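You operate a simulated robot arm through the tools that you are given. There is no shell and no other tool. Be economical: measure what you need, move in short steps, check, and stop when the job is done.

The job below is to be done with a simulated robot arm. You get a single attempt, and the scene is never put back.

## Task
Press the grey button two times. Then stack the 3 m/min blue card from the top of the checking table on top of the 6 m/min blue card. Then fetch the green pad and set it on top of the green can. Keep to this order. Set down upright: green pad.

The check looks at the end state, three seconds after you hand in, the way a careful person would. Anything else that was tipped, shoved, dropped, spilled or broken makes it a failure.

## Robot
A 6-joint arm with a two-finger gripper on a trunk, on a base that drives. Base frame: it is fixed to the floor where the robot stands at the start and does not move with it; the origin is under the middle of the robot, x ahead of it, y to its left, z up. Readings come in m, rad, newtons and seconds.
It reaches about 1.298 m from its shoulder. Its first joint turns from -2.601 to 2.601 rad. Places, roughly: blue card [-1.5, -2, 0.75]; green can [-1, -1.25, 1]; green pad [-2.25, -2.75, 1]; grey button [0.9, -0.1, 0.8]. Payload 1.57 kg.
The tool frame sits at the grasp point between the pads (the TCP): z along the fingers, y along the line on which they close. The tips reach 0.021 m beyond it. The gripper opens to 0.07 m. The gripper's body begins 0.05 m behind the TCP.
Orientation is that of the tool frame in the base frame, as [roll, pitch, yaw] about the fixed x, y, z axes, in that order (R = Rz(yaw) Ry(pitch) Rx(roll)). With the fingers straight down and closing along the base's y, the tool's x points along the base's -x, its y along +y and its z along -z.

## Interface
- The arm moves only by the tool arm_command. Its argument "steps" is a list of rows, each an object (a shift or turn left out is 0, a gripper value left out holds the last) with "delta_pos": the shift along the tool's x, y, z in units of 20 mm (1.0 is 20 mm), a list of three; "dr": the turn, a rotation vector about the tool's x, y, z in units of 4 degrees (1.0 is 4 degrees), a list of three; "fingers": the finger opening in m, from 0 to 0.07. In form: [{"delta_pos": [tx, ty, tz], "dr": [ax, ay, az], "fingers": fingers}, ...]. A call has 1 to 10 rows; each row shifts and turns the commanded pose from where the row before left it, along the tool's axes as they then stand. A call with a number of a shift or a turn outside -1 to 1 is refused whole. A row lasts 0.2 s, in which the tool goes at most 0.05 m and 0.15 rad; a call with a longer step from one row to the next is refused whole, and so is a gripper value outside its range. Where a pose cannot be reached the arm comes as near as it can. A force on the tool above 40 N (or 10 N above the force at the start of the call, whichever is more), or a blocked arm, ends the call early, and 0.2 s more pass. Each finger halts on what it meets, pressing with about 25 N; the grip force reading is that of the motor and also rises with nothing between the fingers. The clock runs only during rows and for 0.2 s after the last one: add rows that do not move to give the fingers time. It gives the time, the measured TCP pose, the force on the tool (base axes), the opening and the grip force at its end, in the units of the frame above (readings bear some noise), with the torque about the TCP (base axes, N m) and any sound that the robot's microphone picked up.
- Cameras (640 x 400 px; columns grow to the right, rows downward): "scene" is now at [0.0376, 0.1471, 1.6005]; the picture's right is [-0.21, -0.98, 0.00], its down [-0.66, 0.15, -0.73] and it looks along [0.72, -0.16, -0.68] (base axes); focal length 294 px, centre (320, 200). "wrist" rides on the gripper at [0.079, 0.004, -0.081] in the tool frame; the picture's right is [-0.05, 1.00, 0.00], its down [-0.67, -0.04, -0.74] and it looks along [-0.74, -0.04, 0.67] (tool axes); focal length 256 px, centre (320, 200). There is no depth. A picture from a camera that has moved, and an enlarged one, comes with that camera's place and axes in the base frame and with its lens.
- capture(camera): a new picture of that camera. The clock stands still meanwhile.
- raise_lower(by): slides the trunk up (or, below 0, down) by that many m; the arm and the scene camera ride with it, the base frame stays. It gives what a move gives, with no picture.
- drive_base(legs): drives the robot by 1 to 6 legs, each [ahead, turn to the left] in m and rad, along the robot's own axes; the way and the turn of a leg run together, so that a leg with both is an arc; at most 1.5 m and 3.142 rad a leg. The arm and the cameras ride along, it lands a little off, and it stops where it bumps. It gives what a move gives.
- aim_head(pan, tilt): turns the head with the scene camera to pan (to the left, within 2.705 rad either way) and tilt (down, from -0.506 to 1.204), counted from straight ahead of the robot. It gives what a move gives.
- inspect(camera, box): a new picture of the part [left, top, right, bottom] of that camera's present view, enlarged. The clock stands still meanwhile.
- hand_in(): hands the job in; it is judged then, once.

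Go step by step. Nothing tells you exact positions but the pictures and the camera data: compare them with the known pose of the tool, close in by small moves and look again before you grip or let go. The budget is 165 turns and 108 pictures, counting those below and the enlarged ones. Unless the task says otherwise, let go and move clear before handing in, and close with one line.

The tools are called after "Emit:" by a JSON object that holds its "api" and its "payload". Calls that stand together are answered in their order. arm_command: Moves the arm, as the interface text tells. Its arguments: {"type":"object","properties":{"steps":{"type":"array","items":{"type":"object","properties":{"delta_pos":{"type":"array","items":{"type":"number"}},"dr":{"type":"array","items":{"type":"number"}},"fingers":{"type":"number"}}}}},"required":["steps"]} The other tools are called the same way: raise_lower (by) slides the trunk up or down; drive_base (legs) drives the base; aim_head (pan, tilt) turns the head that bears the scene camera; capture (camera) takes a picture; inspect (camera, box) takes an enlarged picture of a part of a camera's view; hand_in () hands the job in.

At the start:

```text
time: 0.0
tool_pos: [0.7556, -0.1999, 0.9307]
orientation: [3.141, 0.0, -3.14]
wrist_force: [-0.8, 0.1, 0.3]
ft_torque: [-0.03, 0.0, 0.02]
gripper_width: 0.07
grasp_force: 0.1
trunk travel left (down, up): [-0.611, 0.359]
robot x, y, heading: [0.0027, -0.0075, -0.004]
head pan, tilt: [-0.215, 0.747]
```

scene: 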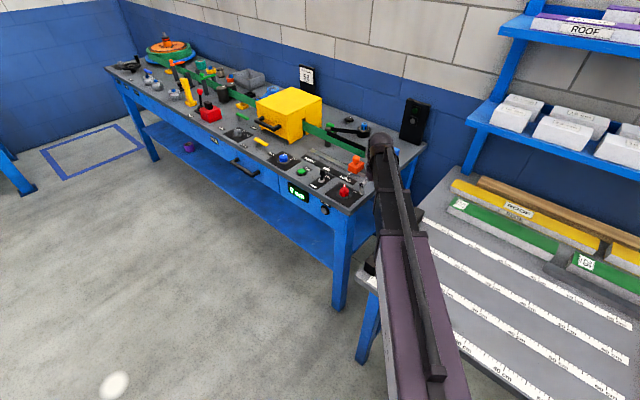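
wrist: 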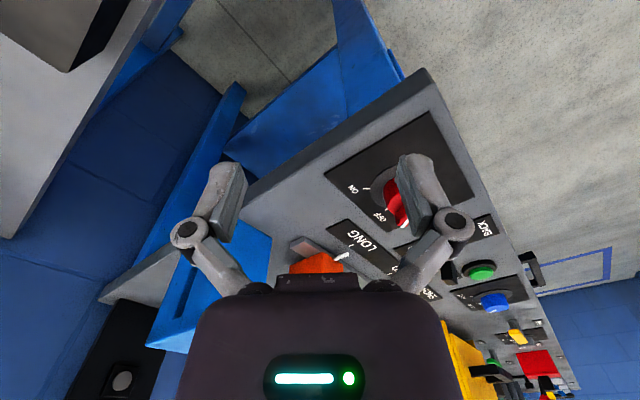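

I see a bench with buttons and controls ahead of the arm, and the grey button should be near [0.9, -0.1, 0.8]. I'll zoom in on it first.

Emit:
{"api": "inspect", "payload": {"camera": "scene", "box": [220, 100, 440, 240]}}

Emit:
{"api": "inspect", "payload": {"camera": "wrist", "box": [240, 100, 560, 300]}}

```text
2.86 times, centred on (330, 170) of scene
camera zoom: at [0.0376, 0.1471, 1.6005], right [-0.21, -0.98, 0.0], down [-0.66, 0.15, -0.73], along [0.72, -0.16, -0.68], focal length 839 px, centre (291, 286)
```

zoom: 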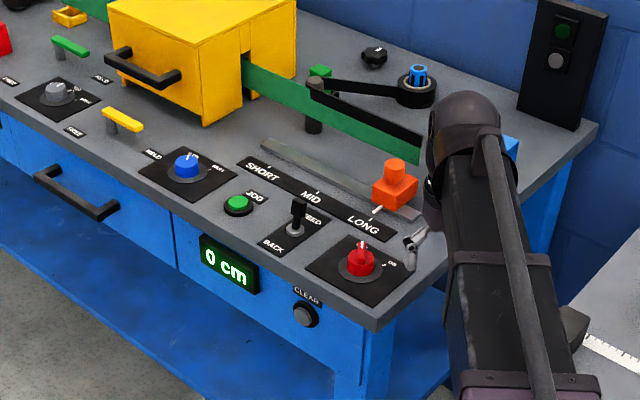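

```text
2.00 times, centred on (400, 200) of wrist
camera zoom: at [0.6766, -0.1947, 1.0106], right [0.05, 1.0, 0.0], down [0.67, -0.03, 0.74], along [0.74, -0.04, -0.67], focal length 512 px, centre (160, 200)
```

zoom: 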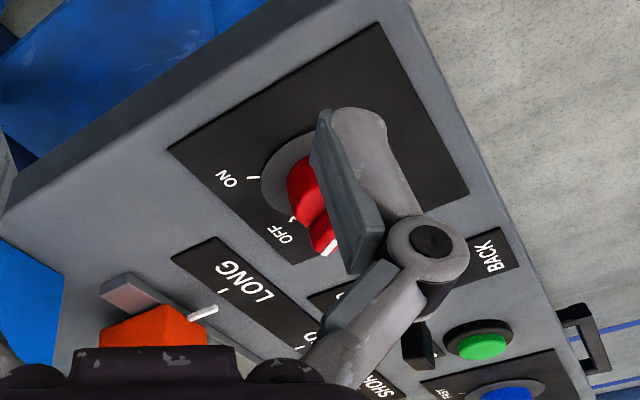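

The grey button is "CLEAR" on the bench's front face, at about (0.83, -0.05, 0.80), facing (-0.62, 0.79). I'll back the arm off the bench and turn the tool horizontal.

Emit:
{"api": "arm_command", "payload": {"steps": [{"delta_pos": [1, 1, -0.5], "fingers": 0}, {"delta_pos": [1, 1, -0.5]}, {"delta_pos": [1, 1, -0.5]}, {"delta_pos": [1, 1, -0.5]}, {"delta_pos": [1, 1, -0.5]}, {"delta_pos": [1, 1, -0.5]}, {"delta_pos": [1, 1, -0.5]}, {"delta_pos": [1, 1, 0]}, {"delta_pos": [0, 1, 0]}, {"delta_pos": [0, 1, 0]}]}}

Emit:
{"api": "arm_command", "payload": {"steps": [{"dr": [0, 0, 1]}, {"dr": [0, 0, 1]}, {"dr": [0, 0, 1]}, {"dr": [0, 0, 1]}, {"dr": [0, 0, 1]}, {"dr": [0, 0, 1]}, {"dr": [0, 0, 1]}, {"dr": [0, 0, 1]}, {"dr": [0, 0, 1]}, {"dr": [0, 0, 1]}]}}

Emit:
{"api": "arm_command", "payload": {"steps": [{"dr": [0, 0, 1]}, {"dr": [0, 0, 1]}, {"dr": [0, 0, 0.9]}, {"dr": [0, -1, 0]}, {"dr": [0, -1, 0]}, {"dr": [0, -1, 0]}, {"dr": [0, -1, 0]}, {"dr": [0, -1, 0]}, {"dr": [0, -1, 0]}, {"dr": [0, -1, 0]}]}}

Emit:
{"api": "capture", "payload": {"camera": "scene"}}

```text
time: 2.2
tool_pos: [0.5958, -0.0001, 0.9302]
orientation: [-3.141, 0.001, -3.14]
wrist_force: [-0.8, 0.3, 0.1]
ft_torque: [0.01, 0.03, -0.03]
gripper_width: 0.0
grasp_force: 25.3
out of reach, approached as far as the arm can: row 1, 2, 3, 4, 5, 6, 7
trunk travel left (down, up): [-0.611, 0.359]
robot x, y, heading: [0.003, -0.0041, -0.003]
head pan, tilt: [-0.215, 0.747]
```

```text
time: 4.4
tool_pos: [0.595, 0.0007, 0.93]
orientation: [-3.141, 0.0, 2.445]
wrist_force: [0.3, 0.6, 0.8]
ft_torque: [0.0, 0.01, -0.01]
gripper_width: 0.0
grasp_force: 24.5
trunk travel left (down, up): [-0.611, 0.359]
robot x, y, heading: [0.0044, -0.0043, -0.003]
head pan, tilt: [-0.215, 0.747]
```

```text
time: 6.6
tool_pos: [0.5959, -0.0007, 0.9524]
orientation: [-3.141, 0.488, 2.242]
wrist_force: [0.3, 0.8, -0.6]
ft_torque: [0.02, -0.01, 0.04]
gripper_width: 0.0001
grasp_force: 25.6
out of reach, approached as far as the arm can: row 6, 8, 9, 10
trunk travel left (down, up): [-0.611, 0.359]
robot x, y, heading: [0.0004, -0.0073, -0.0]
head pan, tilt: [-0.215, 0.747]
```

```text
103 pictures are left
camera scene: at [0.0374, 0.1472, 1.6005], right [-0.21, -0.98, 0.0], down [-0.66, 0.15, -0.73], along [0.72, -0.16, -0.68], focal length 294 px, centre (320, 200)
```

scene: 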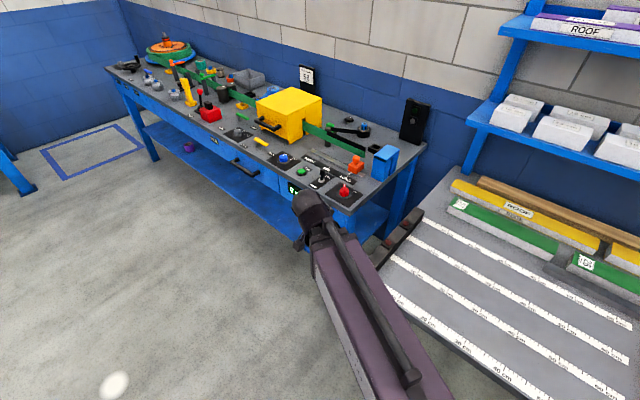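

The arm hit a reach limit going up, so I'll keep pitching and see whether it gets there.

Emit:
{"api": "arm_command", "payload": {"steps": [{"delta_pos": [0.5, 0, 0.5], "dr": [0, -1, 0]}, {"delta_pos": [0.5, 0, 0], "dr": [0, -1, 0]}, {"delta_pos": [0.5, 0, 0], "dr": [0, -1, 0]}, {"delta_pos": [0.5, 0, 0], "dr": [0, -1, 0]}, {"delta_pos": [0.5, 0, 0], "dr": [0, -1, 0]}, {"delta_pos": [0.5, 0, 0], "dr": [0, -1, 0]}, {"dr": [0, -1, 0]}, {"dr": [0, -1, 0]}, {"dr": [0, -1, 0]}]}}

```text
time: 8.6
tool_pos: [0.6084, 0.0443, 1.0357]
orientation: [-3.142, 1.116, 2.243]
wrist_force: [0.0, -0.7, -0.1]
ft_torque: [0.0, -0.01, -0.03]
gripper_width: 0.0003
grasp_force: 24.9
out of reach, approached as far as the arm can: row 1, 2, 3, 4, 5, 6, 7, 8, 9
trunk travel left (down, up): [-0.611, 0.359]
robot x, y, heading: [0.0027, -0.005, -0.004]
head pan, tilt: [-0.215, 0.747]
```

Wrist height is fixed by the trunk: the arm moves in a plane like a SCARA. I'll drive to stand square in front of the CLEAR button, then straighten the tool.

Emit:
{"api": "drive_base", "payload": {"legs": [[0, 1.183], [0.713, 0], [0, -2.085]]}}

Emit:
{"api": "arm_command", "payload": {"steps": [{"dr": [0, -1, 0]}, {"dr": [0, -1, 0]}, {"dr": [0, -1, 0]}, {"dr": [0, -1, 0]}, {"dr": [0, -1, 0]}, {"dr": [0, -1, 0]}, {"dr": [0, -0.5, 0]}]}}

Emit:
{"api": "capture", "payload": {"camera": "scene"}}

```text
time: 25.1
tool_pos: [0.6851, 0.2073, 1.035]
orientation: [-3.141, 1.115, 1.343]
wrist_force: [-0.4, 0.6, 0.6]
ft_torque: [-0.01, -0.01, 0.04]
gripper_width: 0.0001
grasp_force: 25.0
trunk travel left (down, up): [-0.611, 0.359]
robot x, y, heading: [0.2327, 0.625, -0.894]
head pan, tilt: [-0.215, 0.747]
```

```text
time: 26.7
tool_pos: [0.6853, 0.208, 1.1152]
orientation: [2.973, 1.567, 1.174]
wrist_force: [-0.9, 0.3, 0.1]
ft_torque: [-0.04, -0.02, -0.02]
gripper_width: 0.0001
grasp_force: 24.8
out of reach, approached as far as the arm can: row 1, 2, 3, 4, 5, 6, 7
trunk travel left (down, up): [-0.611, 0.359]
robot x, y, heading: [0.232, 0.6238, -0.891]
head pan, tilt: [-0.215, 0.747]
```

```text
102 pictures are left
camera scene: at [0.3741, 0.692, 1.6005], right [-0.9, -0.45, 0.0], down [-0.3, 0.61, -0.73], along [0.33, -0.66, -0.68], focal length 294 px, centre (320, 200)
```

scene: 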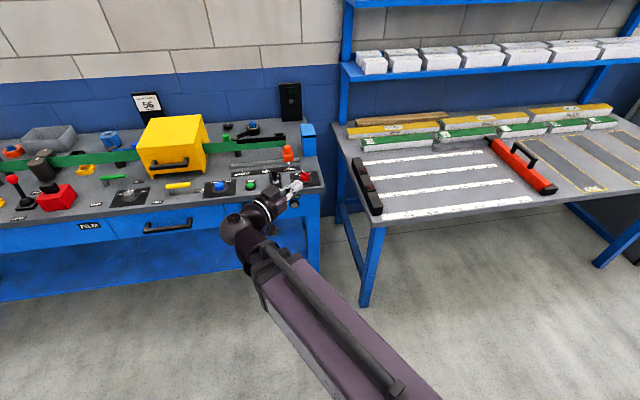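

Tool is now horizontal but yawed right. I'll turn it to face the bench squarely.

Emit:
{"api": "arm_command", "payload": {"steps": [{"dr": [-1, 0, 0]}, {"dr": [-1, 0, 0]}, {"dr": [-1, 0, 0]}, {"dr": [-1, 0, 0]}, {"dr": [-1, 0, 0]}, {"dr": [-1, 0, 0]}, {"dr": [-1, 0, 0]}, {"dr": [-1, 0, 0]}, {"dr": [-1, 0, 0]}, {"dr": [-1, 0, 0]}]}}

Emit:
{"api": "arm_command", "payload": {"steps": [{"dr": [-1, 0, 0]}, {"dr": [-1, 0, 0]}, {"dr": [-0.8, 0, 0]}]}}

Emit:
{"api": "raise_lower", "payload": {"by": -0.28}}

Emit:
{"api": "capture", "payload": {"camera": "wrist"}}

Emit:
{"api": "capture", "payload": {"camera": "scene"}}

```text
time: 28.9
tool_pos: [0.7663, 0.1674, 1.1164]
orientation: [2.287, 1.567, 1.188]
wrist_force: [0.6, -0.6, -1.1]
ft_torque: [-0.02, 0.0, 0.03]
gripper_width: 0.0
grasp_force: 24.9
out of reach, approached as far as the arm can: row 2, 3, 4, 5, 6, 7, 8, 9, 10
trunk travel left (down, up): [-0.611, 0.359]
robot x, y, heading: [0.2313, 0.6262, -0.894]
head pan, tilt: [-0.215, 0.747]
```

```text
time: 29.7
tool_pos: [0.7785, 0.1605, 1.1155]
orientation: [2.226, 1.569, 1.321]
wrist_force: [0.3, -0.8, 0.3]
ft_torque: [-0.01, 0.02, 0.03]
gripper_width: 0.0001
grasp_force: 24.8
out of reach, approached as far as the arm can: row 1, 2, 3
trunk travel left (down, up): [-0.611, 0.359]
robot x, y, heading: [0.2329, 0.6237, -0.896]
head pan, tilt: [-0.215, 0.747]
```

```text
time: 32.5
tool_pos: [0.7783, 0.1599, 0.8374]
orientation: [2.18, 1.57, 1.276]
wrist_force: [-0.1, 0.6, 0.6]
ft_torque: [-0.02, -0.01, -0.03]
gripper_width: 0.0
grasp_force: 24.7
trunk travel left (down, up): [-0.331, 0.639]
robot x, y, heading: [0.2311, 0.6276, -0.897]
head pan, tilt: [-0.215, 0.747]
```

```text
101 pictures are left
camera wrist: at [0.7327, 0.2273, 0.7562], right [0.78, 0.62, 0.05], down [-0.49, 0.56, 0.67], along [0.38, -0.55, 0.74], focal length 256 px, centre (320, 200)
```

wrist: 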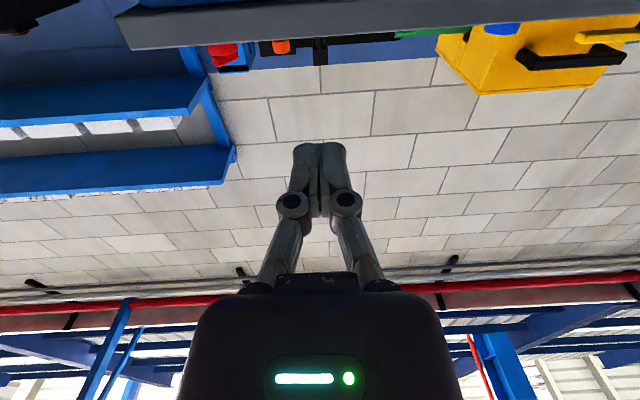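

```text
100 pictures are left
camera scene: at [0.3741, 0.692, 1.3205], right [-0.9, -0.45, 0.0], down [-0.3, 0.61, -0.73], along [0.33, -0.66, -0.68], focal length 294 px, centre (320, 200)
```

scene: 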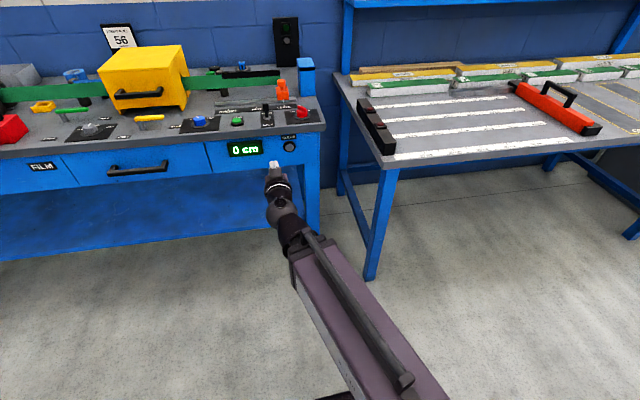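

The tool now faces the bench and the CLEAR button is visible. I'll zoom to locate it against the fingers.

Emit:
{"api": "inspect", "payload": {"camera": "scene", "box": [200, 100, 360, 200]}}

```text
4.00 times, centred on (280, 150) of scene
camera zoom: at [0.3741, 0.692, 1.3205], right [-0.9, -0.45, 0.0], down [-0.3, 0.61, -0.73], along [0.33, -0.66, -0.68], focal length 1175 px, centre (480, 400)
```

zoom: 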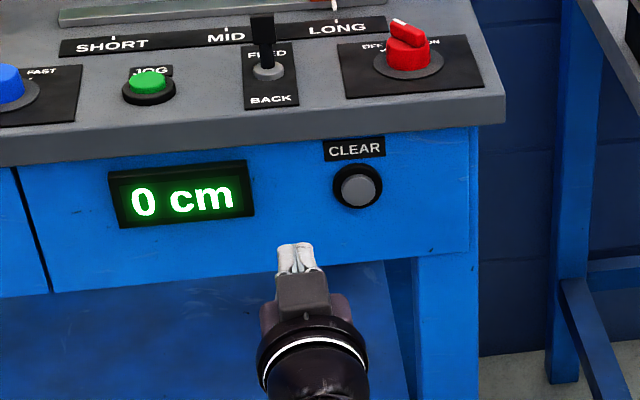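

Button is about 6 cm to the right (tool -y), 7.6 cm lower and 19 cm ahead of the tips. I'll align and come nearer.

Emit:
{"api": "raise_lower", "payload": {"by": -0.076}}

Emit:
{"api": "arm_command", "payload": {"steps": [{"delta_pos": [0, -1, 1], "fingers": 0}, {"delta_pos": [0, -1, 1]}, {"delta_pos": [0, -1, 1]}, {"delta_pos": [0, -0.1, 1]}, {"delta_pos": [0, 0, 1]}, {"delta_pos": [0, 0, 1]}]}}

Emit:
{"api": "inspect", "payload": {"camera": "scene", "box": [200, 80, 360, 180]}}

```text
time: 33.7
tool_pos: [0.7798, 0.1603, 0.7592]
orientation: [2.165, 1.57, 1.261]
wrist_force: [-0.6, 0.3, 0.4]
ft_torque: [0.02, 0.0, 0.02]
gripper_width: 0.0001
grasp_force: 25.1
trunk travel left (down, up): [-0.255, 0.715]
robot x, y, heading: [0.2335, 0.6254, -0.897]
head pan, tilt: [-0.215, 0.747]
```

```text
time: 35.1
tool_pos: [0.8064, 0.0279, 0.759]
orientation: [2.893, 1.568, 1.99]
wrist_force: [-0.2, 0.1, 0.2]
ft_torque: [0.01, -0.01, -0.02]
gripper_width: 0.0
grasp_force: 24.5
trunk travel left (down, up): [-0.255, 0.715]
robot x, y, heading: [0.2325, 0.6237, -0.893]
head pan, tilt: [-0.215, 0.747]
```

```text
4.00 times, centred on (280, 130) of scene
camera zoom: at [0.374, 0.692, 1.2445], right [-0.9, -0.45, 0.0], down [-0.3, 0.61, -0.73], along [0.33, -0.66, -0.68], focal length 1175 px, centre (480, 480)
```

zoom: 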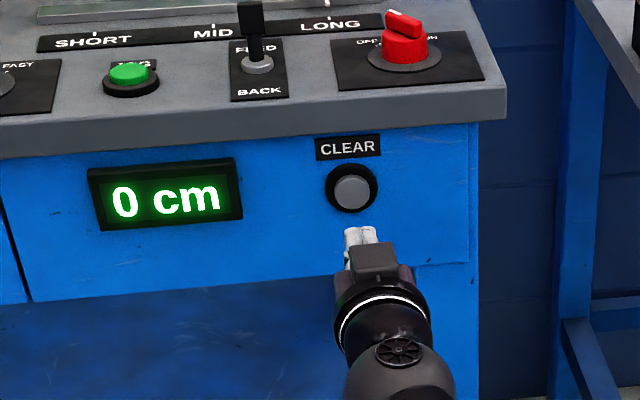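

Aligned within a few millimetres; about 7 cm to go. Advancing, then creeping to feel contact.

Emit:
{"api": "arm_command", "payload": {"steps": [{"delta_pos": [0, -0.15, 1]}, {"delta_pos": [0, 0, 1]}, {"delta_pos": [0, 0, 0.75]}, {"delta_pos": [0, 0, 0.2]}, {"delta_pos": [0, 0, 0.2]}, {"delta_pos": [0, 0, 0.2]}]}}

Emit:
{"api": "inspect", "payload": {"camera": "scene", "box": [200, 80, 360, 180]}}

```text
time: 36.5
tool_pos: [0.8447, -0.0275, 0.76]
orientation: [2.034, 1.57, 1.131]
wrist_force: [0.2, 0.3, 0.7]
ft_torque: [0.02, 0.01, 0.01]
gripper_width: 0.0
grasp_force: 24.9
trunk travel left (down, up): [-0.255, 0.715]
robot x, y, heading: [0.2349, 0.6233, -0.891]
head pan, tilt: [-0.215, 0.747]
```

```text
4.00 times, centred on (280, 130) of scene
camera zoom: at [0.3741, 0.6919, 1.2445], right [-0.9, -0.45, 0.0], down [-0.3, 0.61, -0.73], along [0.33, -0.66, -0.68], focal length 1175 px, centre (480, 480)
```

zoom: 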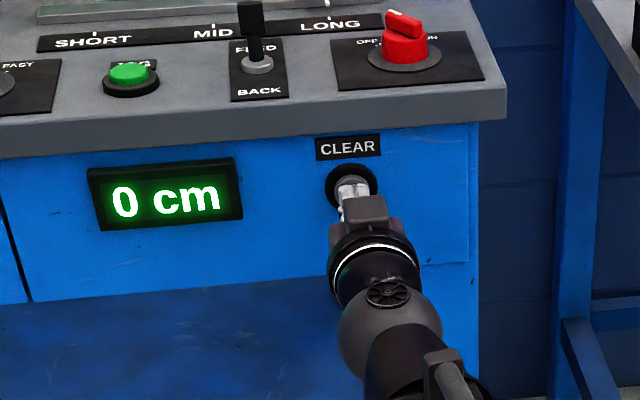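

Tips are right in front of the button. Creeping forward in 2 mm steps.

Emit:
{"api": "arm_command", "payload": {"steps": [{"delta_pos": [0, 0, 0.1]}, {"delta_pos": [0, 0, 0.1]}, {"delta_pos": [0, 0, 0.1]}, {"delta_pos": [0, 0, 0.1]}, {"delta_pos": [0, 0, 0.1]}]}}

```text
time: 37.7
tool_pos: [0.8485, -0.0357, 0.7596]
orientation: [1.807, 1.57, 0.901]
wrist_force: [-4.3, 2.8, -0.6]
ft_torque: [0.02, 0.03, -0.02]
gripper_width: 0.0062
grasp_force: 28.6
trunk travel left (down, up): [-0.255, 0.715]
robot x, y, heading: [0.2312, 0.6228, -0.893]
head pan, tilt: [-0.215, 0.747]
heard: click
```

Click heard: first press. I'll back off until it's free, then press again.

Emit:
{"api": "arm_command", "payload": {"steps": [{"delta_pos": [0, 0, -0.5], "fingers": 0}, {"delta_pos": [0, 0, -0.5]}, {}, {}]}}

Emit:
{"api": "inspect", "payload": {"camera": "scene", "box": [200, 80, 360, 180]}}

```text
time: 38.7
tool_pos: [0.8375, -0.0194, 0.7599]
orientation: [1.168, 1.57, 0.261]
wrist_force: [-0.3, 0.4, -0.2]
ft_torque: [-0.02, 0.01, 0.03]
gripper_width: 0.0
grasp_force: 28.5
trunk travel left (down, up): [-0.255, 0.715]
robot x, y, heading: [0.2356, 0.6248, -0.896]
head pan, tilt: [-0.215, 0.747]
```

```text
4.00 times, centred on (280, 130) of scene
camera zoom: at [0.3741, 0.6919, 1.2445], right [-0.9, -0.45, 0.0], down [-0.3, 0.61, -0.73], along [0.33, -0.66, -0.68], focal length 1175 px, centre (480, 480)
```

zoom: 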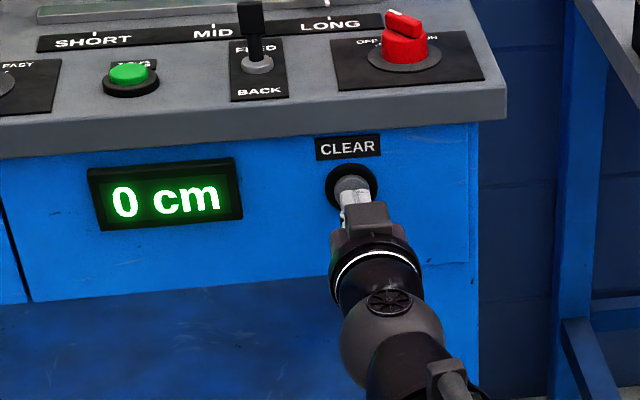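

Button is free again. Second press now, the same travel as before.

Emit:
{"api": "arm_command", "payload": {"steps": [{"delta_pos": [0, 0, 0.5]}, {"delta_pos": [0, 0, 0.2]}, {"delta_pos": [0, 0, 0.1]}, {"delta_pos": [0, 0, 0.1]}, {"delta_pos": [0, 0, 0.1]}]}}

```text
time: 39.9
tool_pos: [0.8496, -0.0357, 0.7616]
orientation: [1.92, 1.57, 1.016]
wrist_force: [-3.3, 3.4, -2.0]
ft_torque: [0.02, 0.02, -0.03]
gripper_width: 0.0059
grasp_force: 28.8
trunk travel left (down, up): [-0.255, 0.715]
robot x, y, heading: [0.2302, 0.6251, -0.897]
head pan, tilt: [-0.215, 0.747]
heard: click
```

Second click heard. Retreating, raising the trunk and looking toward the checking table.

Emit:
{"api": "arm_command", "payload": {"steps": [{"delta_pos": [0, 0, -1], "fingers": 0}, {"delta_pos": [0, 0, -1]}, {"delta_pos": [0, 0, -1]}, {"delta_pos": [0, 0, -1]}, {"delta_pos": [0, 0, -1]}, {"delta_pos": [0, 0, -1]}, {"delta_pos": [0, 0, -1]}, {"delta_pos": [0, 0, -1]}, {"delta_pos": [0, 0, -1]}, {"delta_pos": [0, 0, -1]}]}}

Emit:
{"api": "raise_lower", "payload": {"by": 0.5}}

Emit:
{"api": "aim_head", "payload": {"pan": -1.2, "tilt": 0.4}}

Emit:
{"api": "capture", "payload": {"camera": "scene"}}

Emit:
{"api": "aim_head", "payload": {"pan": -2.3, "tilt": 0.4}}

Emit:
{"api": "capture", "payload": {"camera": "scene"}}

```text
time: 42.1
tool_pos: [0.7381, 0.1084, 0.76]
orientation: [2.27, 1.57, 1.366]
wrist_force: [-0.3, -0.5, -0.3]
ft_torque: [-0.01, -0.03, 0.01]
gripper_width: 0.0003
grasp_force: 28.2
out of reach, approached as far as the arm can: row 10
trunk travel left (down, up): [-0.255, 0.715]
robot x, y, heading: [0.2301, 0.6225, -0.893]
head pan, tilt: [-0.215, 0.747]
```

```text
refused: 0.5 is not a number from -0.4 to 0.4
```

```text
time: 43.3
tool_pos: [0.7378, 0.1081, 0.7604]
orientation: [2.27, 1.567, 1.367]
wrist_force: [0.2, 0.5, -0.4]
ft_torque: [-0.02, 0.0, -0.02]
gripper_width: 0.0003
grasp_force: 28.9
trunk travel left (down, up): [-0.255, 0.715]
robot x, y, heading: [0.2332, 0.6227, -0.892]
head pan, tilt: [-1.201, 0.4]
```

```text
95 pictures are left
camera scene: at [0.2908, 0.6861, 1.2753], right [-0.87, 0.5, 0.0], down [0.19, 0.34, -0.92], along [-0.46, -0.8, -0.39], focal length 294 px, centre (320, 200)
```

scene: 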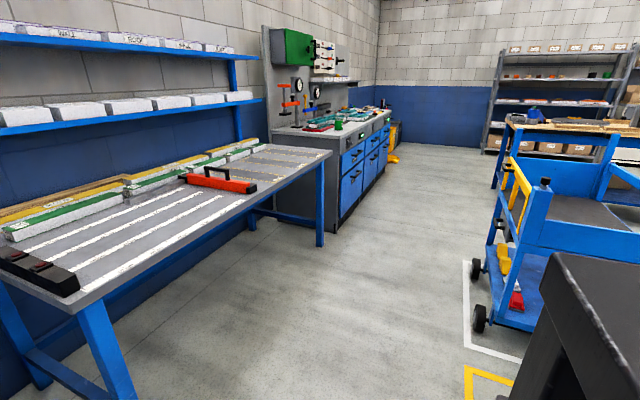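

```text
time: 44.7
tool_pos: [0.7376, 0.1084, 0.7599]
orientation: [2.283, 1.568, 1.377]
wrist_force: [-1.0, -0.3, -0.1]
ft_torque: [-0.01, -0.01, 0.01]
gripper_width: 0.0002
grasp_force: 29.0
trunk travel left (down, up): [-0.255, 0.715]
robot x, y, heading: [0.2321, 0.625, -0.895]
head pan, tilt: [-2.3, 0.4]
```

```text
94 pictures are left
camera scene: at [0.2446, 0.7712, 1.2753], right [0.05, 1.0, 0.0], down [0.39, -0.02, -0.92], along [-0.92, 0.05, -0.39], focal length 294 px, centre (320, 200)
```

scene: 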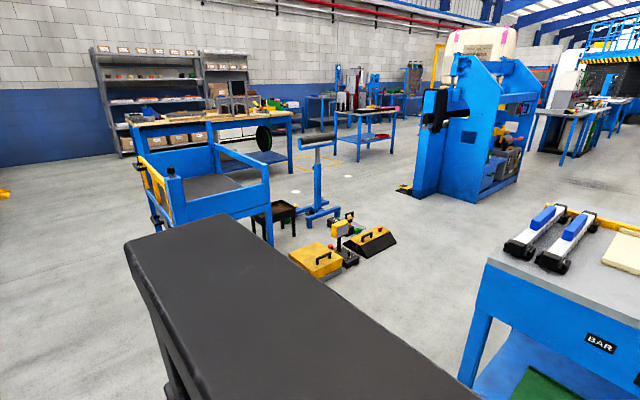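

The grey drawer bench along the wall is the checking table. I'll raise the trunk and zoom on it.

Emit:
{"api": "raise_lower", "payload": {"by": 0.36}}

Emit:
{"api": "aim_head", "payload": {"pan": -1.2, "tilt": 0.4}}

Emit:
{"api": "inspect", "payload": {"camera": "scene", "box": [250, 20, 430, 230]}}

Emit:
{"api": "capture", "payload": {"camera": "scene"}}

```text
time: 48.2
tool_pos: [0.7366, 0.1085, 1.1192]
orientation: [2.311, 1.569, 1.404]
wrist_force: [-0.8, -0.1, -0.7]
ft_torque: [-0.01, -0.04, -0.01]
gripper_width: 0.0
grasp_force: 28.8
trunk travel left (down, up): [-0.615, 0.355]
robot x, y, heading: [0.229, 0.6209, -0.894]
head pan, tilt: [-2.3, 0.4]
```

```text
time: 49.5
tool_pos: [0.737, 0.1091, 1.1202]
orientation: [2.265, 1.569, 1.361]
wrist_force: [-0.8, -0.5, -0.5]
ft_torque: [-0.03, -0.01, -0.02]
gripper_width: 0.0
grasp_force: 28.8
trunk travel left (down, up): [-0.615, 0.355]
robot x, y, heading: [0.2278, 0.6257, -0.896]
head pan, tilt: [-1.201, 0.4]
```

```text
1.90 times, centred on (340, 125) of scene
camera zoom: at [0.2907, 0.6862, 1.6353], right [-0.87, 0.5, 0.0], down [0.2, 0.34, -0.92], along [-0.46, -0.8, -0.39], focal length 560 px, centre (282, 343)
```

zoom: 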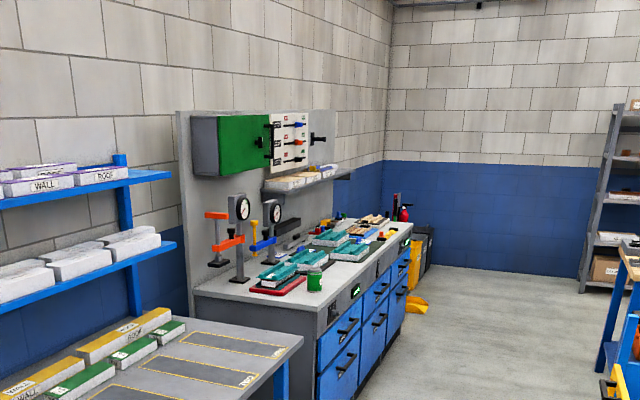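

```text
92 pictures are left
camera scene: at [0.2907, 0.6862, 1.6353], right [-0.87, 0.5, 0.0], down [0.2, 0.34, -0.92], along [-0.46, -0.8, -0.39], focal length 294 px, centre (320, 200)
```

scene: 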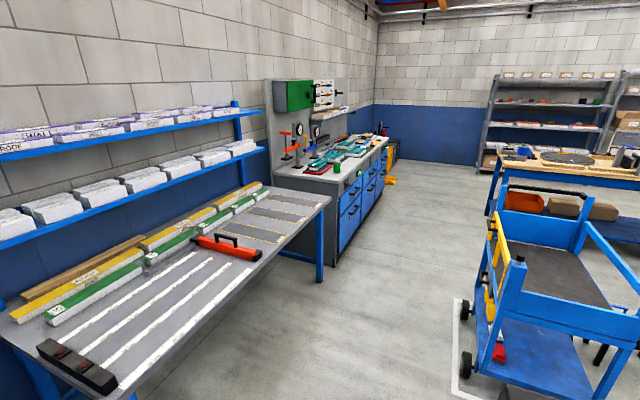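

Clear corridor between the tables and the cart. I'll raise the trunk for safe clearance and drive to face the checking table.

Emit:
{"api": "raise_lower", "payload": {"by": 0.3}}

Emit:
{"api": "drive_base", "payload": {"legs": [[0, -1.538], [1.3, 0], [1.219, 0], [0, 1.538]]}}

Emit:
{"api": "aim_head", "payload": {"pan": 0.0, "tilt": 0.7}}

Emit:
{"api": "capture", "payload": {"camera": "scene"}}

```text
time: 52.5
tool_pos: [0.7373, 0.1083, 1.4202]
orientation: [2.29, 1.568, 1.385]
wrist_force: [-0.1, -0.1, 0.1]
ft_torque: [0.01, 0.01, 0.01]
gripper_width: 0.0
grasp_force: 28.5
trunk travel left (down, up): [-0.915, 0.055]
robot x, y, heading: [0.2285, 0.6244, -0.894]
head pan, tilt: [-1.201, 0.4]
```

```text
time: 78.5
tool_pos: [-1.0826, -1.5699, 1.4211]
orientation: [1.467, 1.571, 0.579]
wrist_force: [-0.7, 0.9, -0.1]
ft_torque: [0.04, -0.01, -0.02]
gripper_width: 0.0
grasp_force: 28.7
trunk travel left (down, up): [-0.915, 0.055]
robot x, y, heading: [-1.5669, -1.0324, -0.882]
head pan, tilt: [-1.201, 0.4]
```

```text
time: 79.9
tool_pos: [-1.0811, -1.571, 1.4209]
orientation: [2.178, 1.568, 1.294]
wrist_force: [-0.8, 0.5, -0.3]
ft_torque: [0.01, 0.0, 0.01]
gripper_width: 0.0002
grasp_force: 28.1
trunk travel left (down, up): [-0.915, 0.055]
robot x, y, heading: [-1.564, -1.0326, -0.884]
head pan, tilt: [0.0, 0.7]
```

```text
91 pictures are left
camera scene: at [-1.4088, -0.9561, 1.9085], right [-0.77, -0.63, 0.0], down [-0.41, 0.5, -0.77], along [0.48, -0.59, -0.64], focal length 294 px, centre (320, 200)
```

scene: 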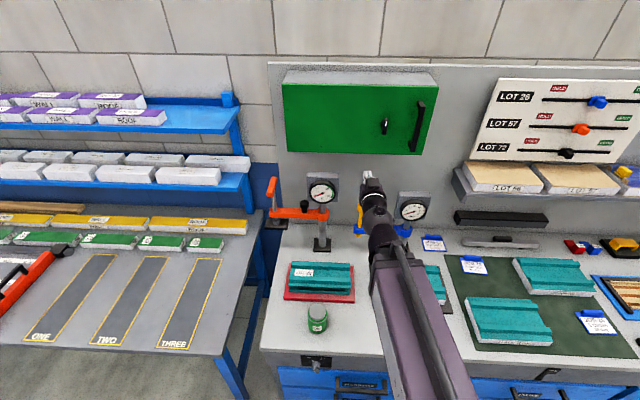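

Good view: I see the green can, and blue cards at several places. Zooming on the cards to read them.

Emit:
{"api": "inspect", "payload": {"camera": "scene", "box": [400, 220, 640, 370]}}

Emit:
{"api": "aim_head", "payload": {"pan": -0.7, "tilt": 0.7}}

Emit:
{"api": "capture", "payload": {"camera": "scene"}}

```text
2.67 times, centred on (520, 295) of scene
camera zoom: at [-1.4088, -0.9561, 1.9085], right [-0.77, -0.63, 0.0], down [-0.41, 0.5, -0.77], along [0.48, -0.59, -0.64], focal length 783 px, centre (-213, -53)
```

zoom: 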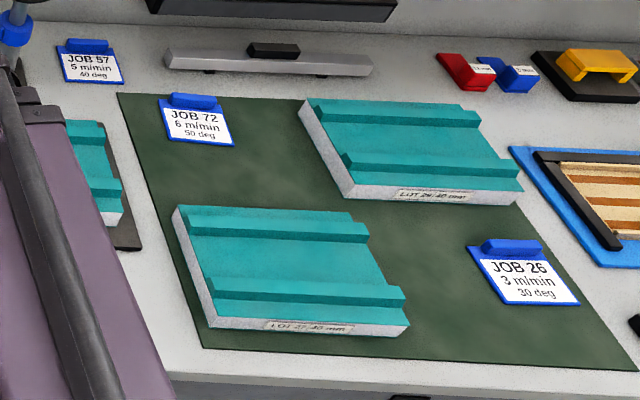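

```text
time: 81.0
tool_pos: [-1.0823, -1.5712, 1.4206]
orientation: [2.299, 1.569, 1.415]
wrist_force: [0.0, -0.7, 1.1]
ft_torque: [-0.02, -0.02, -0.04]
gripper_width: 0.0001
grasp_force: 28.4
trunk travel left (down, up): [-0.915, 0.055]
robot x, y, heading: [-1.5654, -1.0325, -0.882]
head pan, tilt: [-0.7, 0.7]
```

```text
89 pictures are left
camera scene: at [-1.4633, -0.975, 1.9085], right [-1.0, 0.01, 0.0], down [0.01, 0.64, -0.77], along [-0.01, -0.76, -0.64], focal length 294 px, centre (320, 200)
```

scene: 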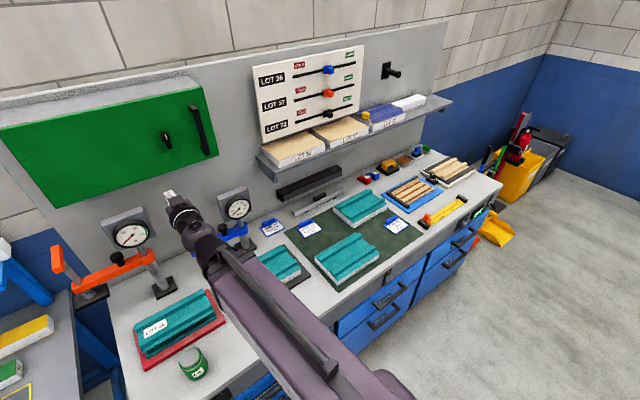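

JOB 26 (3 m/min) is near the front edge, JOB 72 (6 m/min) near the back of the green mat. I'll zoom from this second view to locate them.

Emit:
{"api": "inspect", "payload": {"camera": "scene", "box": [250, 180, 450, 305]}}

Emit:
{"api": "inspect", "payload": {"camera": "scene", "box": [360, 130, 520, 230]}}

```text
3.20 times, centred on (350, 242) of scene
camera zoom: at [-1.4633, -0.975, 1.9085], right [-1.0, 0.01, 0.0], down [0.01, 0.64, -0.77], along [-0.01, -0.76, -0.64], focal length 940 px, centre (224, 64)
```

zoom: 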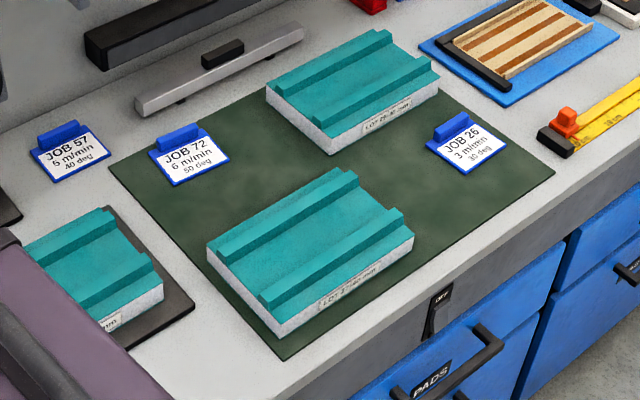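

```text
4.00 times, centred on (440, 180) of scene
camera zoom: at [-1.4633, -0.975, 1.9085], right [-1.0, 0.01, 0.0], down [0.01, 0.64, -0.77], along [-0.01, -0.76, -0.64], focal length 1175 px, centre (-160, 280)
```

zoom: 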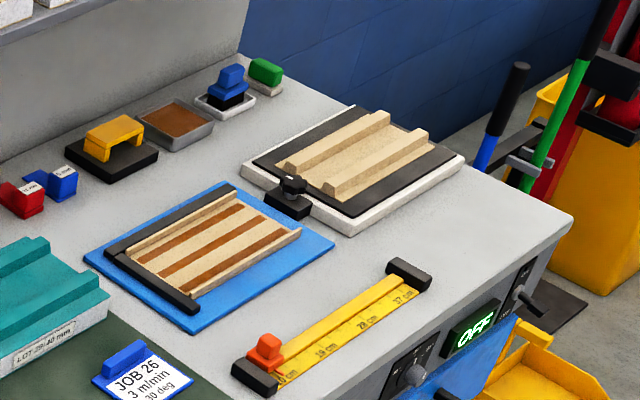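

Found everything: the pad is the green/white block at the bench's far right end, about (-2.19, -2.66). I'll tip the tool back down, then drive along to stand in front of the cards.

Emit:
{"api": "arm_command", "payload": {"steps": [{"dr": [0, 1, 0]}, {"dr": [0, 1, 0]}, {"dr": [0, 1, 0]}, {"dr": [0, 1, 0]}, {"dr": [0, 1, 0]}, {"dr": [0, 1, 0]}, {"dr": [0, 1, 0]}, {"dr": [0, 1, 0]}, {"dr": [0, 1, 0]}, {"dr": [0, 1, 0]}]}}

Emit:
{"api": "arm_command", "payload": {"steps": [{"dr": [0, 1, 0]}, {"dr": [0, 1, 0]}, {"dr": [0, 1, 0]}, {"dr": [0, 1, 0]}, {"dr": [0, 1, 0]}, {"dr": [0, 1, 0]}, {"dr": [0, 1, 0]}, {"dr": [0, 1, 0]}, {"dr": [0, 1, 0]}, {"dr": [0, 1, 0]}]}}

Emit:
{"api": "arm_command", "payload": {"steps": [{"dr": [0, 1, 0]}, {"dr": [0, 1, 0]}, {"dr": [0, 0.5, 0]}]}}

Emit:
{"api": "drive_base", "payload": {"legs": [[0, -1.653], [0.634, 0], [0, 1.634]]}}

Emit:
{"api": "aim_head", "payload": {"pan": 0.0, "tilt": 0.85}}

Emit:
{"api": "capture", "payload": {"camera": "scene"}}

```text
time: 83.2
tool_pos: [-1.0842, -1.5749, 1.3196]
orientation: [3.141, 0.995, 2.233]
wrist_force: [-0.5, 0.6, -0.1]
ft_torque: [0.0, 0.0, 0.01]
gripper_width: 0.0
grasp_force: 28.6
out of reach, approached as far as the arm can: row 1, 2, 3, 4, 5, 6, 7, 8, 9, 10
trunk travel left (down, up): [-0.915, 0.055]
robot x, y, heading: [-1.5638, -1.0307, -0.884]
head pan, tilt: [-0.7, 0.7]
```

```text
time: 85.4
tool_pos: [-1.0855, -1.5752, 1.2427]
orientation: [-3.142, 0.295, 2.232]
wrist_force: [-0.1, -0.4, -0.3]
ft_torque: [-0.01, 0.02, -0.02]
gripper_width: 0.0
grasp_force: 28.8
out of reach, approached as far as the arm can: row 1, 2, 3, 4, 5, 6, 7, 8, 9, 10
trunk travel left (down, up): [-0.915, 0.055]
robot x, y, heading: [-1.5652, -1.0349, -0.886]
head pan, tilt: [-0.7, 0.7]
```

```text
time: 86.2
tool_pos: [-1.0845, -1.5737, 1.2362]
orientation: [-3.14, 0.12, 2.232]
wrist_force: [-0.5, -0.5, -0.6]
ft_torque: [-0.02, -0.02, 0.0]
gripper_width: 0.0
grasp_force: 28.6
out of reach, approached as far as the arm can: row 1, 3
trunk travel left (down, up): [-0.915, 0.055]
robot x, y, heading: [-1.5655, -1.0325, -0.883]
head pan, tilt: [-0.7, 0.7]
```

```text
time: 102.4
tool_pos: [-1.6185, -1.9395, 1.2354]
orientation: [3.14, 0.122, 2.219]
wrist_force: [0.4, -1.1, 0.0]
ft_torque: [0.0, -0.05, 0.04]
gripper_width: 0.0001
grasp_force: 28.3
trunk travel left (down, up): [-0.915, 0.055]
robot x, y, heading: [-2.0636, -1.373, -0.909]
head pan, tilt: [-0.7, 0.7]
```

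```text
time: 103.5
tool_pos: [-1.6171, -1.9401, 1.2348]
orientation: [3.141, 0.123, 2.218]
wrist_force: [-0.5, -0.1, 0.3]
ft_torque: [0.0, 0.03, 0.0]
gripper_width: 0.0001
grasp_force: 28.9
trunk travel left (down, up): [-0.915, 0.055]
robot x, y, heading: [-2.067, -1.3716, -0.906]
head pan, tilt: [0.0, 0.85]
```

```text
86 pictures are left
camera scene: at [-1.9118, -1.293, 1.8962], right [-0.79, -0.62, 0.0], down [-0.46, 0.59, -0.66], along [0.41, -0.52, -0.75], focal length 294 px, centre (320, 200)
```

scene: 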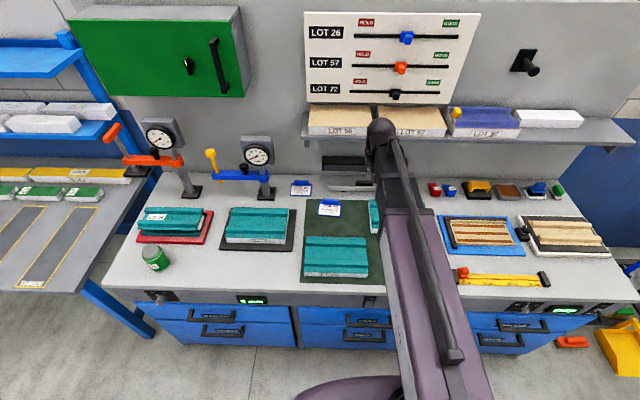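

Next: level the tool fully, turn it so the fingers close across the card's clip, and move over the 3 m/min card.

Emit:
{"api": "arm_command", "payload": {"steps": [{"dr": [0, 1, 0], "fingers": 0.07}, {"dr": [0, 0.76, 0]}, {"dr": [0, 0, -1]}, {"dr": [0, 0, -1]}, {"dr": [0, 0, -1]}, {"dr": [0, 0, -1]}, {"dr": [0, 0, -1]}, {"dr": [0, 0, -1]}, {"dr": [0, 0, -1]}, {"dr": [0, 0, -1]}]}}

Emit:
{"api": "arm_command", "payload": {"steps": [{"dr": [0, 0, -1]}, {"dr": [0, 0, -1]}, {"dr": [0, 0, -1]}, {"dr": [0, 0, -1]}, {"dr": [0, 0, -1]}, {"dr": [0, 0, -1]}, {"dr": [0, 0, -1]}, {"dr": [0, 0, -1]}, {"dr": [0, 0, -1]}, {"dr": [0, 0, -1]}]}}

Emit:
{"api": "arm_command", "payload": {"steps": [{"dr": [0, 0, -1]}, {"dr": [0, 0, -1]}, {"dr": [0, 0, -0.6]}, {"delta_pos": [1, 0.3, 0]}, {"delta_pos": [1, 0.3, 0]}, {"delta_pos": [1, 0.3, 0]}, {"delta_pos": [1, 0.3, 0]}, {"delta_pos": [1, 0.3, 0]}, {"delta_pos": [1, 0.3, 0]}, {"delta_pos": [1, 0.3, 0]}]}}

Emit:
{"api": "capture", "payload": {"camera": "wrist"}}

Emit:
{"api": "capture", "payload": {"camera": "scene"}}

```text
time: 105.7
tool_pos: [-1.6167, -1.9401, 1.2337]
orientation: [3.14, 0.0, 2.778]
wrist_force: [-0.2, 0.2, 0.1]
ft_torque: [-0.02, 0.01, 0.01]
gripper_width: 0.0698
grasp_force: 0.1
trunk travel left (down, up): [-0.915, 0.055]
robot x, y, heading: [-2.0661, -1.3703, -0.909]
head pan, tilt: [0.0, 0.85]
```

```text
time: 107.9
tool_pos: [-1.6175, -1.9384, 1.2335]
orientation: [3.14, 0.0, -2.807]
wrist_force: [0.7, 0.3, -0.6]
ft_torque: [0.01, -0.03, -0.04]
gripper_width: 0.0702
grasp_force: 0.0
trunk travel left (down, up): [-0.915, 0.055]
robot x, y, heading: [-2.066, -1.3704, -0.91]
head pan, tilt: [0.0, 0.85]
```

```text
time: 110.1
tool_pos: [-1.7601, -1.9708, 1.2348]
orientation: [-3.141, -0.001, -2.626]
wrist_force: [0.2, 0.3, 0.0]
ft_torque: [0.01, 0.01, 0.03]
gripper_width: 0.0698
grasp_force: 0.0
trunk travel left (down, up): [-0.915, 0.055]
robot x, y, heading: [-2.0611, -1.3693, -0.908]
head pan, tilt: [0.0, 0.85]
```

```text
85 pictures are left
camera wrist: at [-1.8308, -2.0059, 1.3146], right [-0.45, 0.89, 0.0], down [0.6, 0.3, 0.75], along [0.67, 0.33, -0.67], focal length 256 px, centre (320, 200)
```

wrist: 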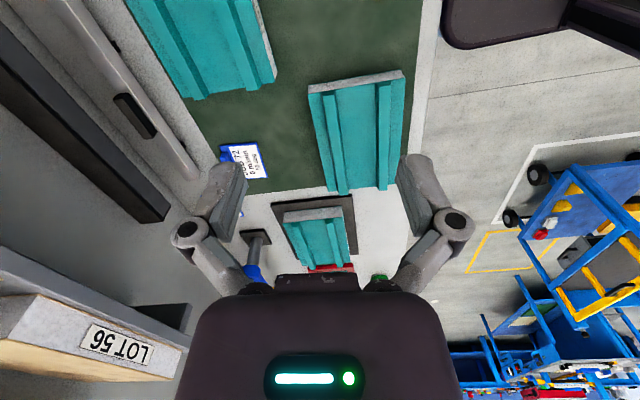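

```text
84 pictures are left
camera scene: at [-1.9122, -1.293, 1.8963], right [-0.79, -0.62, 0.0], down [-0.46, 0.59, -0.66], along [0.41, -0.52, -0.75], focal length 294 px, centre (320, 200)
```

scene: 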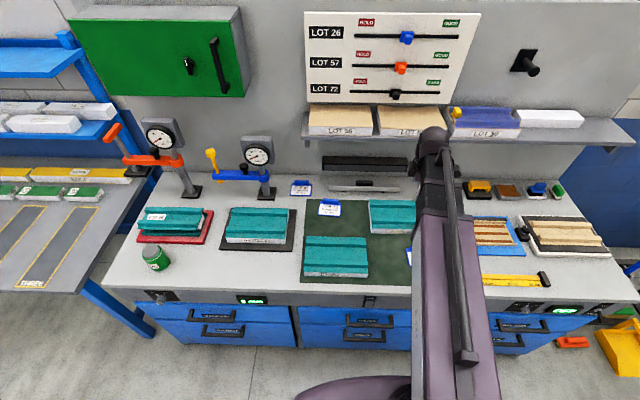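

I need the camera further right and lower to see the 3 m/min card. Moving on and lowering a bit.

Emit:
{"api": "arm_command", "payload": {"steps": [{"delta_pos": [1, 0, 0]}, {"delta_pos": [1, 0, 0]}, {"delta_pos": [1, 0, 0]}, {"delta_pos": [1, 0, 0]}, {"delta_pos": [1, 0, 0]}, {"delta_pos": [1, 0, 0]}, {"delta_pos": [1, 0, 0]}]}}

Emit:
{"api": "raise_lower", "payload": {"by": -0.14}}

Emit:
{"api": "capture", "payload": {"camera": "wrist"}}

Emit:
{"api": "inspect", "payload": {"camera": "scene", "box": [280, 160, 440, 260]}}

```text
time: 111.7
tool_pos: [-1.8823, -2.0423, 1.2339]
orientation: [3.14, -0.001, -2.628]
wrist_force: [-0.2, 0.7, 1.3]
ft_torque: [-0.03, 0.02, 0.02]
gripper_width: 0.0698
grasp_force: 0.1
trunk travel left (down, up): [-0.915, 0.055]
robot x, y, heading: [-2.0675, -1.374, -0.907]
head pan, tilt: [0.0, 0.85]
```

```text
time: 113.3
tool_pos: [-1.8819, -2.043, 1.0933]
orientation: [3.141, 0.001, -2.629]
wrist_force: [-0.1, -0.3, -0.6]
ft_torque: [0.01, -0.01, -0.02]
gripper_width: 0.0703
grasp_force: 0.0
trunk travel left (down, up): [-0.775, 0.195]
robot x, y, heading: [-2.0658, -1.3707, -0.91]
head pan, tilt: [0.0, 0.85]
```

```text
83 pictures are left
camera wrist: at [-1.9523, -2.0762, 1.1746], right [-0.45, 0.9, 0.0], down [0.6, 0.3, 0.74], along [0.67, 0.33, -0.67], focal length 256 px, centre (320, 200)
```

wrist: 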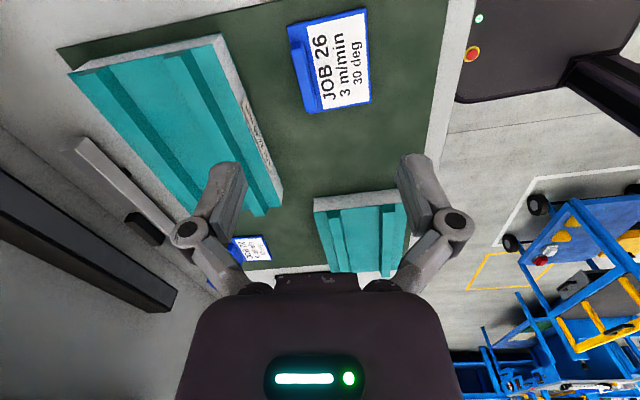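

```text
4.00 times, centred on (360, 210) of scene
camera zoom: at [-1.9117, -1.2929, 1.7562], right [-0.79, -0.62, 0.0], down [-0.46, 0.59, -0.66], along [0.41, -0.52, -0.75], focal length 1175 px, centre (160, 160)
```

zoom: 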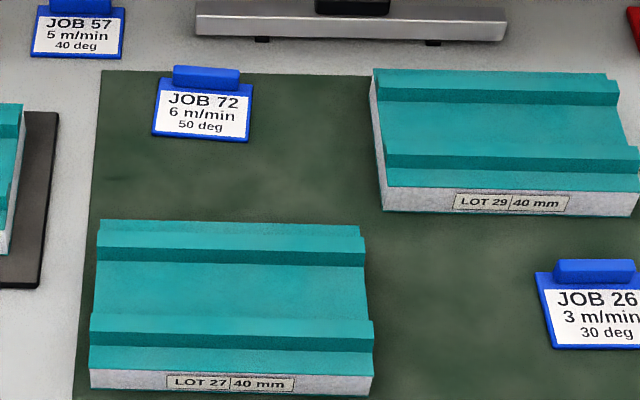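

Both cards are visible now. I'll zoom the wrist view on the 3 m/min card to get clip shape and angle.

Emit:
{"api": "inspect", "payload": {"camera": "wrist", "box": [260, 0, 400, 120]}}

```text
3.33 times, centred on (330, 60) of wrist
camera zoom: at [-1.9523, -2.0762, 1.1746], right [-0.45, 0.9, 0.0], down [0.6, 0.3, 0.74], along [0.67, 0.33, -0.67], focal length 853 px, centre (287, 667)
```

zoom: 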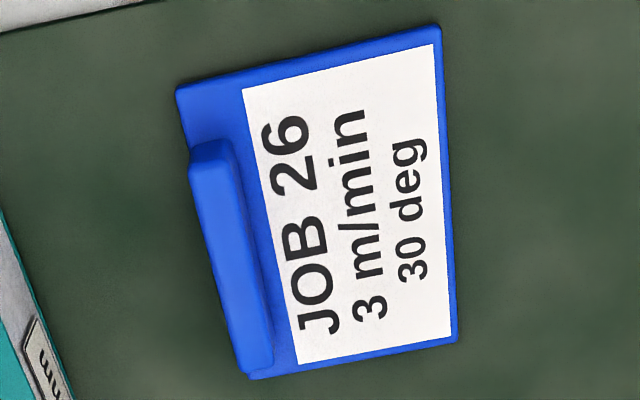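

The clip is about (-1.829, -2.041), angle ~35°, top ~0.87. Aligning above it and lowering partly.

Emit:
{"api": "arm_command", "payload": {"steps": [{"dr": [0, 0, -1]}, {"dr": [0, 0, -0.5]}, {"delta_pos": [-1, -0.65, 0]}, {"delta_pos": [-1, -0.65, 0]}, {"delta_pos": [-0.22, -0.15, 0]}]}}

Emit:
{"api": "raise_lower", "payload": {"by": -0.14}}

Emit:
{"api": "capture", "payload": {"camera": "wrist"}}

Emit:
{"api": "inspect", "payload": {"camera": "scene", "box": [340, 120, 500, 220]}}

```text
time: 114.5
tool_pos: [-1.8279, -2.0394, 1.0938]
orientation: [-3.14, 0.001, -2.522]
wrist_force: [-0.1, 0.0, -0.4]
ft_torque: [0.02, 0.0, 0.0]
gripper_width: 0.07
grasp_force: 0.1
trunk travel left (down, up): [-0.775, 0.195]
robot x, y, heading: [-2.0641, -1.3732, -0.907]
head pan, tilt: [0.0, 0.85]
```

```text
time: 116.2
tool_pos: [-1.8288, -2.0397, 0.9525]
orientation: [3.141, -0.001, -2.521]
wrist_force: [0.2, 0.8, 0.2]
ft_torque: [0.0, -0.01, 0.01]
gripper_width: 0.0702
grasp_force: 0.0
trunk travel left (down, up): [-0.635, 0.335]
robot x, y, heading: [-2.0664, -1.3736, -0.907]
head pan, tilt: [0.0, 0.85]
```

```text
80 pictures are left
camera wrist: at [-1.8951, -2.0816, 1.0346], right [-0.54, 0.84, 0.0], down [0.56, 0.36, 0.75], along [0.63, 0.4, -0.67], focal length 256 px, centre (320, 200)
```

wrist: 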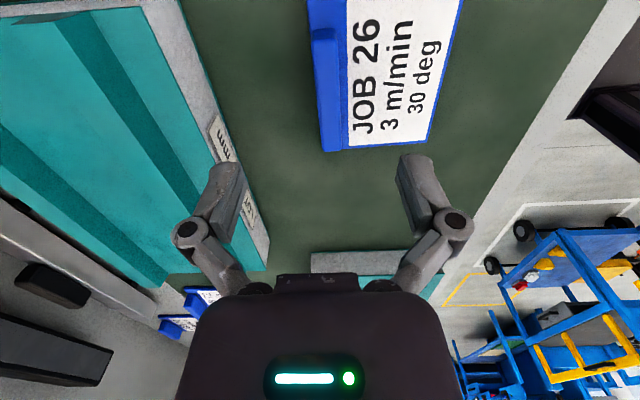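

```text
4.00 times, centred on (420, 170) of scene
camera zoom: at [-1.9117, -1.2929, 1.6163], right [-0.79, -0.62, 0.0], down [-0.46, 0.59, -0.66], along [0.41, -0.52, -0.75], focal length 1175 px, centre (-80, 320)
```

zoom: 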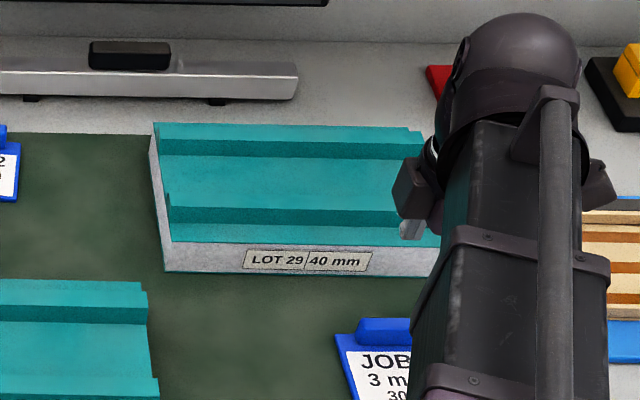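

Aligned to within a few mm; nudging +y by 4 mm and lowering 5 cm, then looking again.

Emit:
{"api": "arm_command", "payload": {"steps": [{"delta_pos": [0, 0.22, 0], "dr": [0, 0, 0.6]}]}}

Emit:
{"api": "raise_lower", "payload": {"by": -0.05}}

Emit:
{"api": "capture", "payload": {"camera": "wrist"}}

```text
time: 116.6
tool_pos: [-1.8305, -2.0364, 0.9541]
orientation: [-3.141, -0.002, -2.564]
wrist_force: [0.3, 0.0, -1.0]
ft_torque: [0.01, -0.03, -0.02]
gripper_width: 0.07
grasp_force: 0.0
trunk travel left (down, up): [-0.635, 0.335]
robot x, y, heading: [-2.0668, -1.3706, -0.904]
head pan, tilt: [0.0, 0.85]
```

```text
time: 117.5
tool_pos: [-1.8305, -2.0361, 0.904]
orientation: [3.141, 0.001, -2.564]
wrist_force: [0.0, 0.6, -0.9]
ft_torque: [0.01, 0.02, 0.01]
gripper_width: 0.0697
grasp_force: 0.1
trunk travel left (down, up): [-0.585, 0.385]
robot x, y, heading: [-2.0659, -1.3727, -0.903]
head pan, tilt: [0.0, 0.85]
```

```text
78 pictures are left
camera wrist: at [-1.899, -2.0753, 0.9846], right [-0.5, 0.87, 0.0], down [0.58, 0.33, 0.75], along [0.64, 0.37, -0.67], focal length 256 px, centre (320, 200)
```

wrist: 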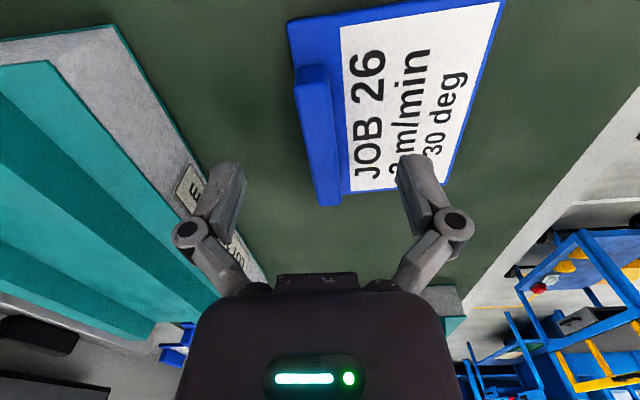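

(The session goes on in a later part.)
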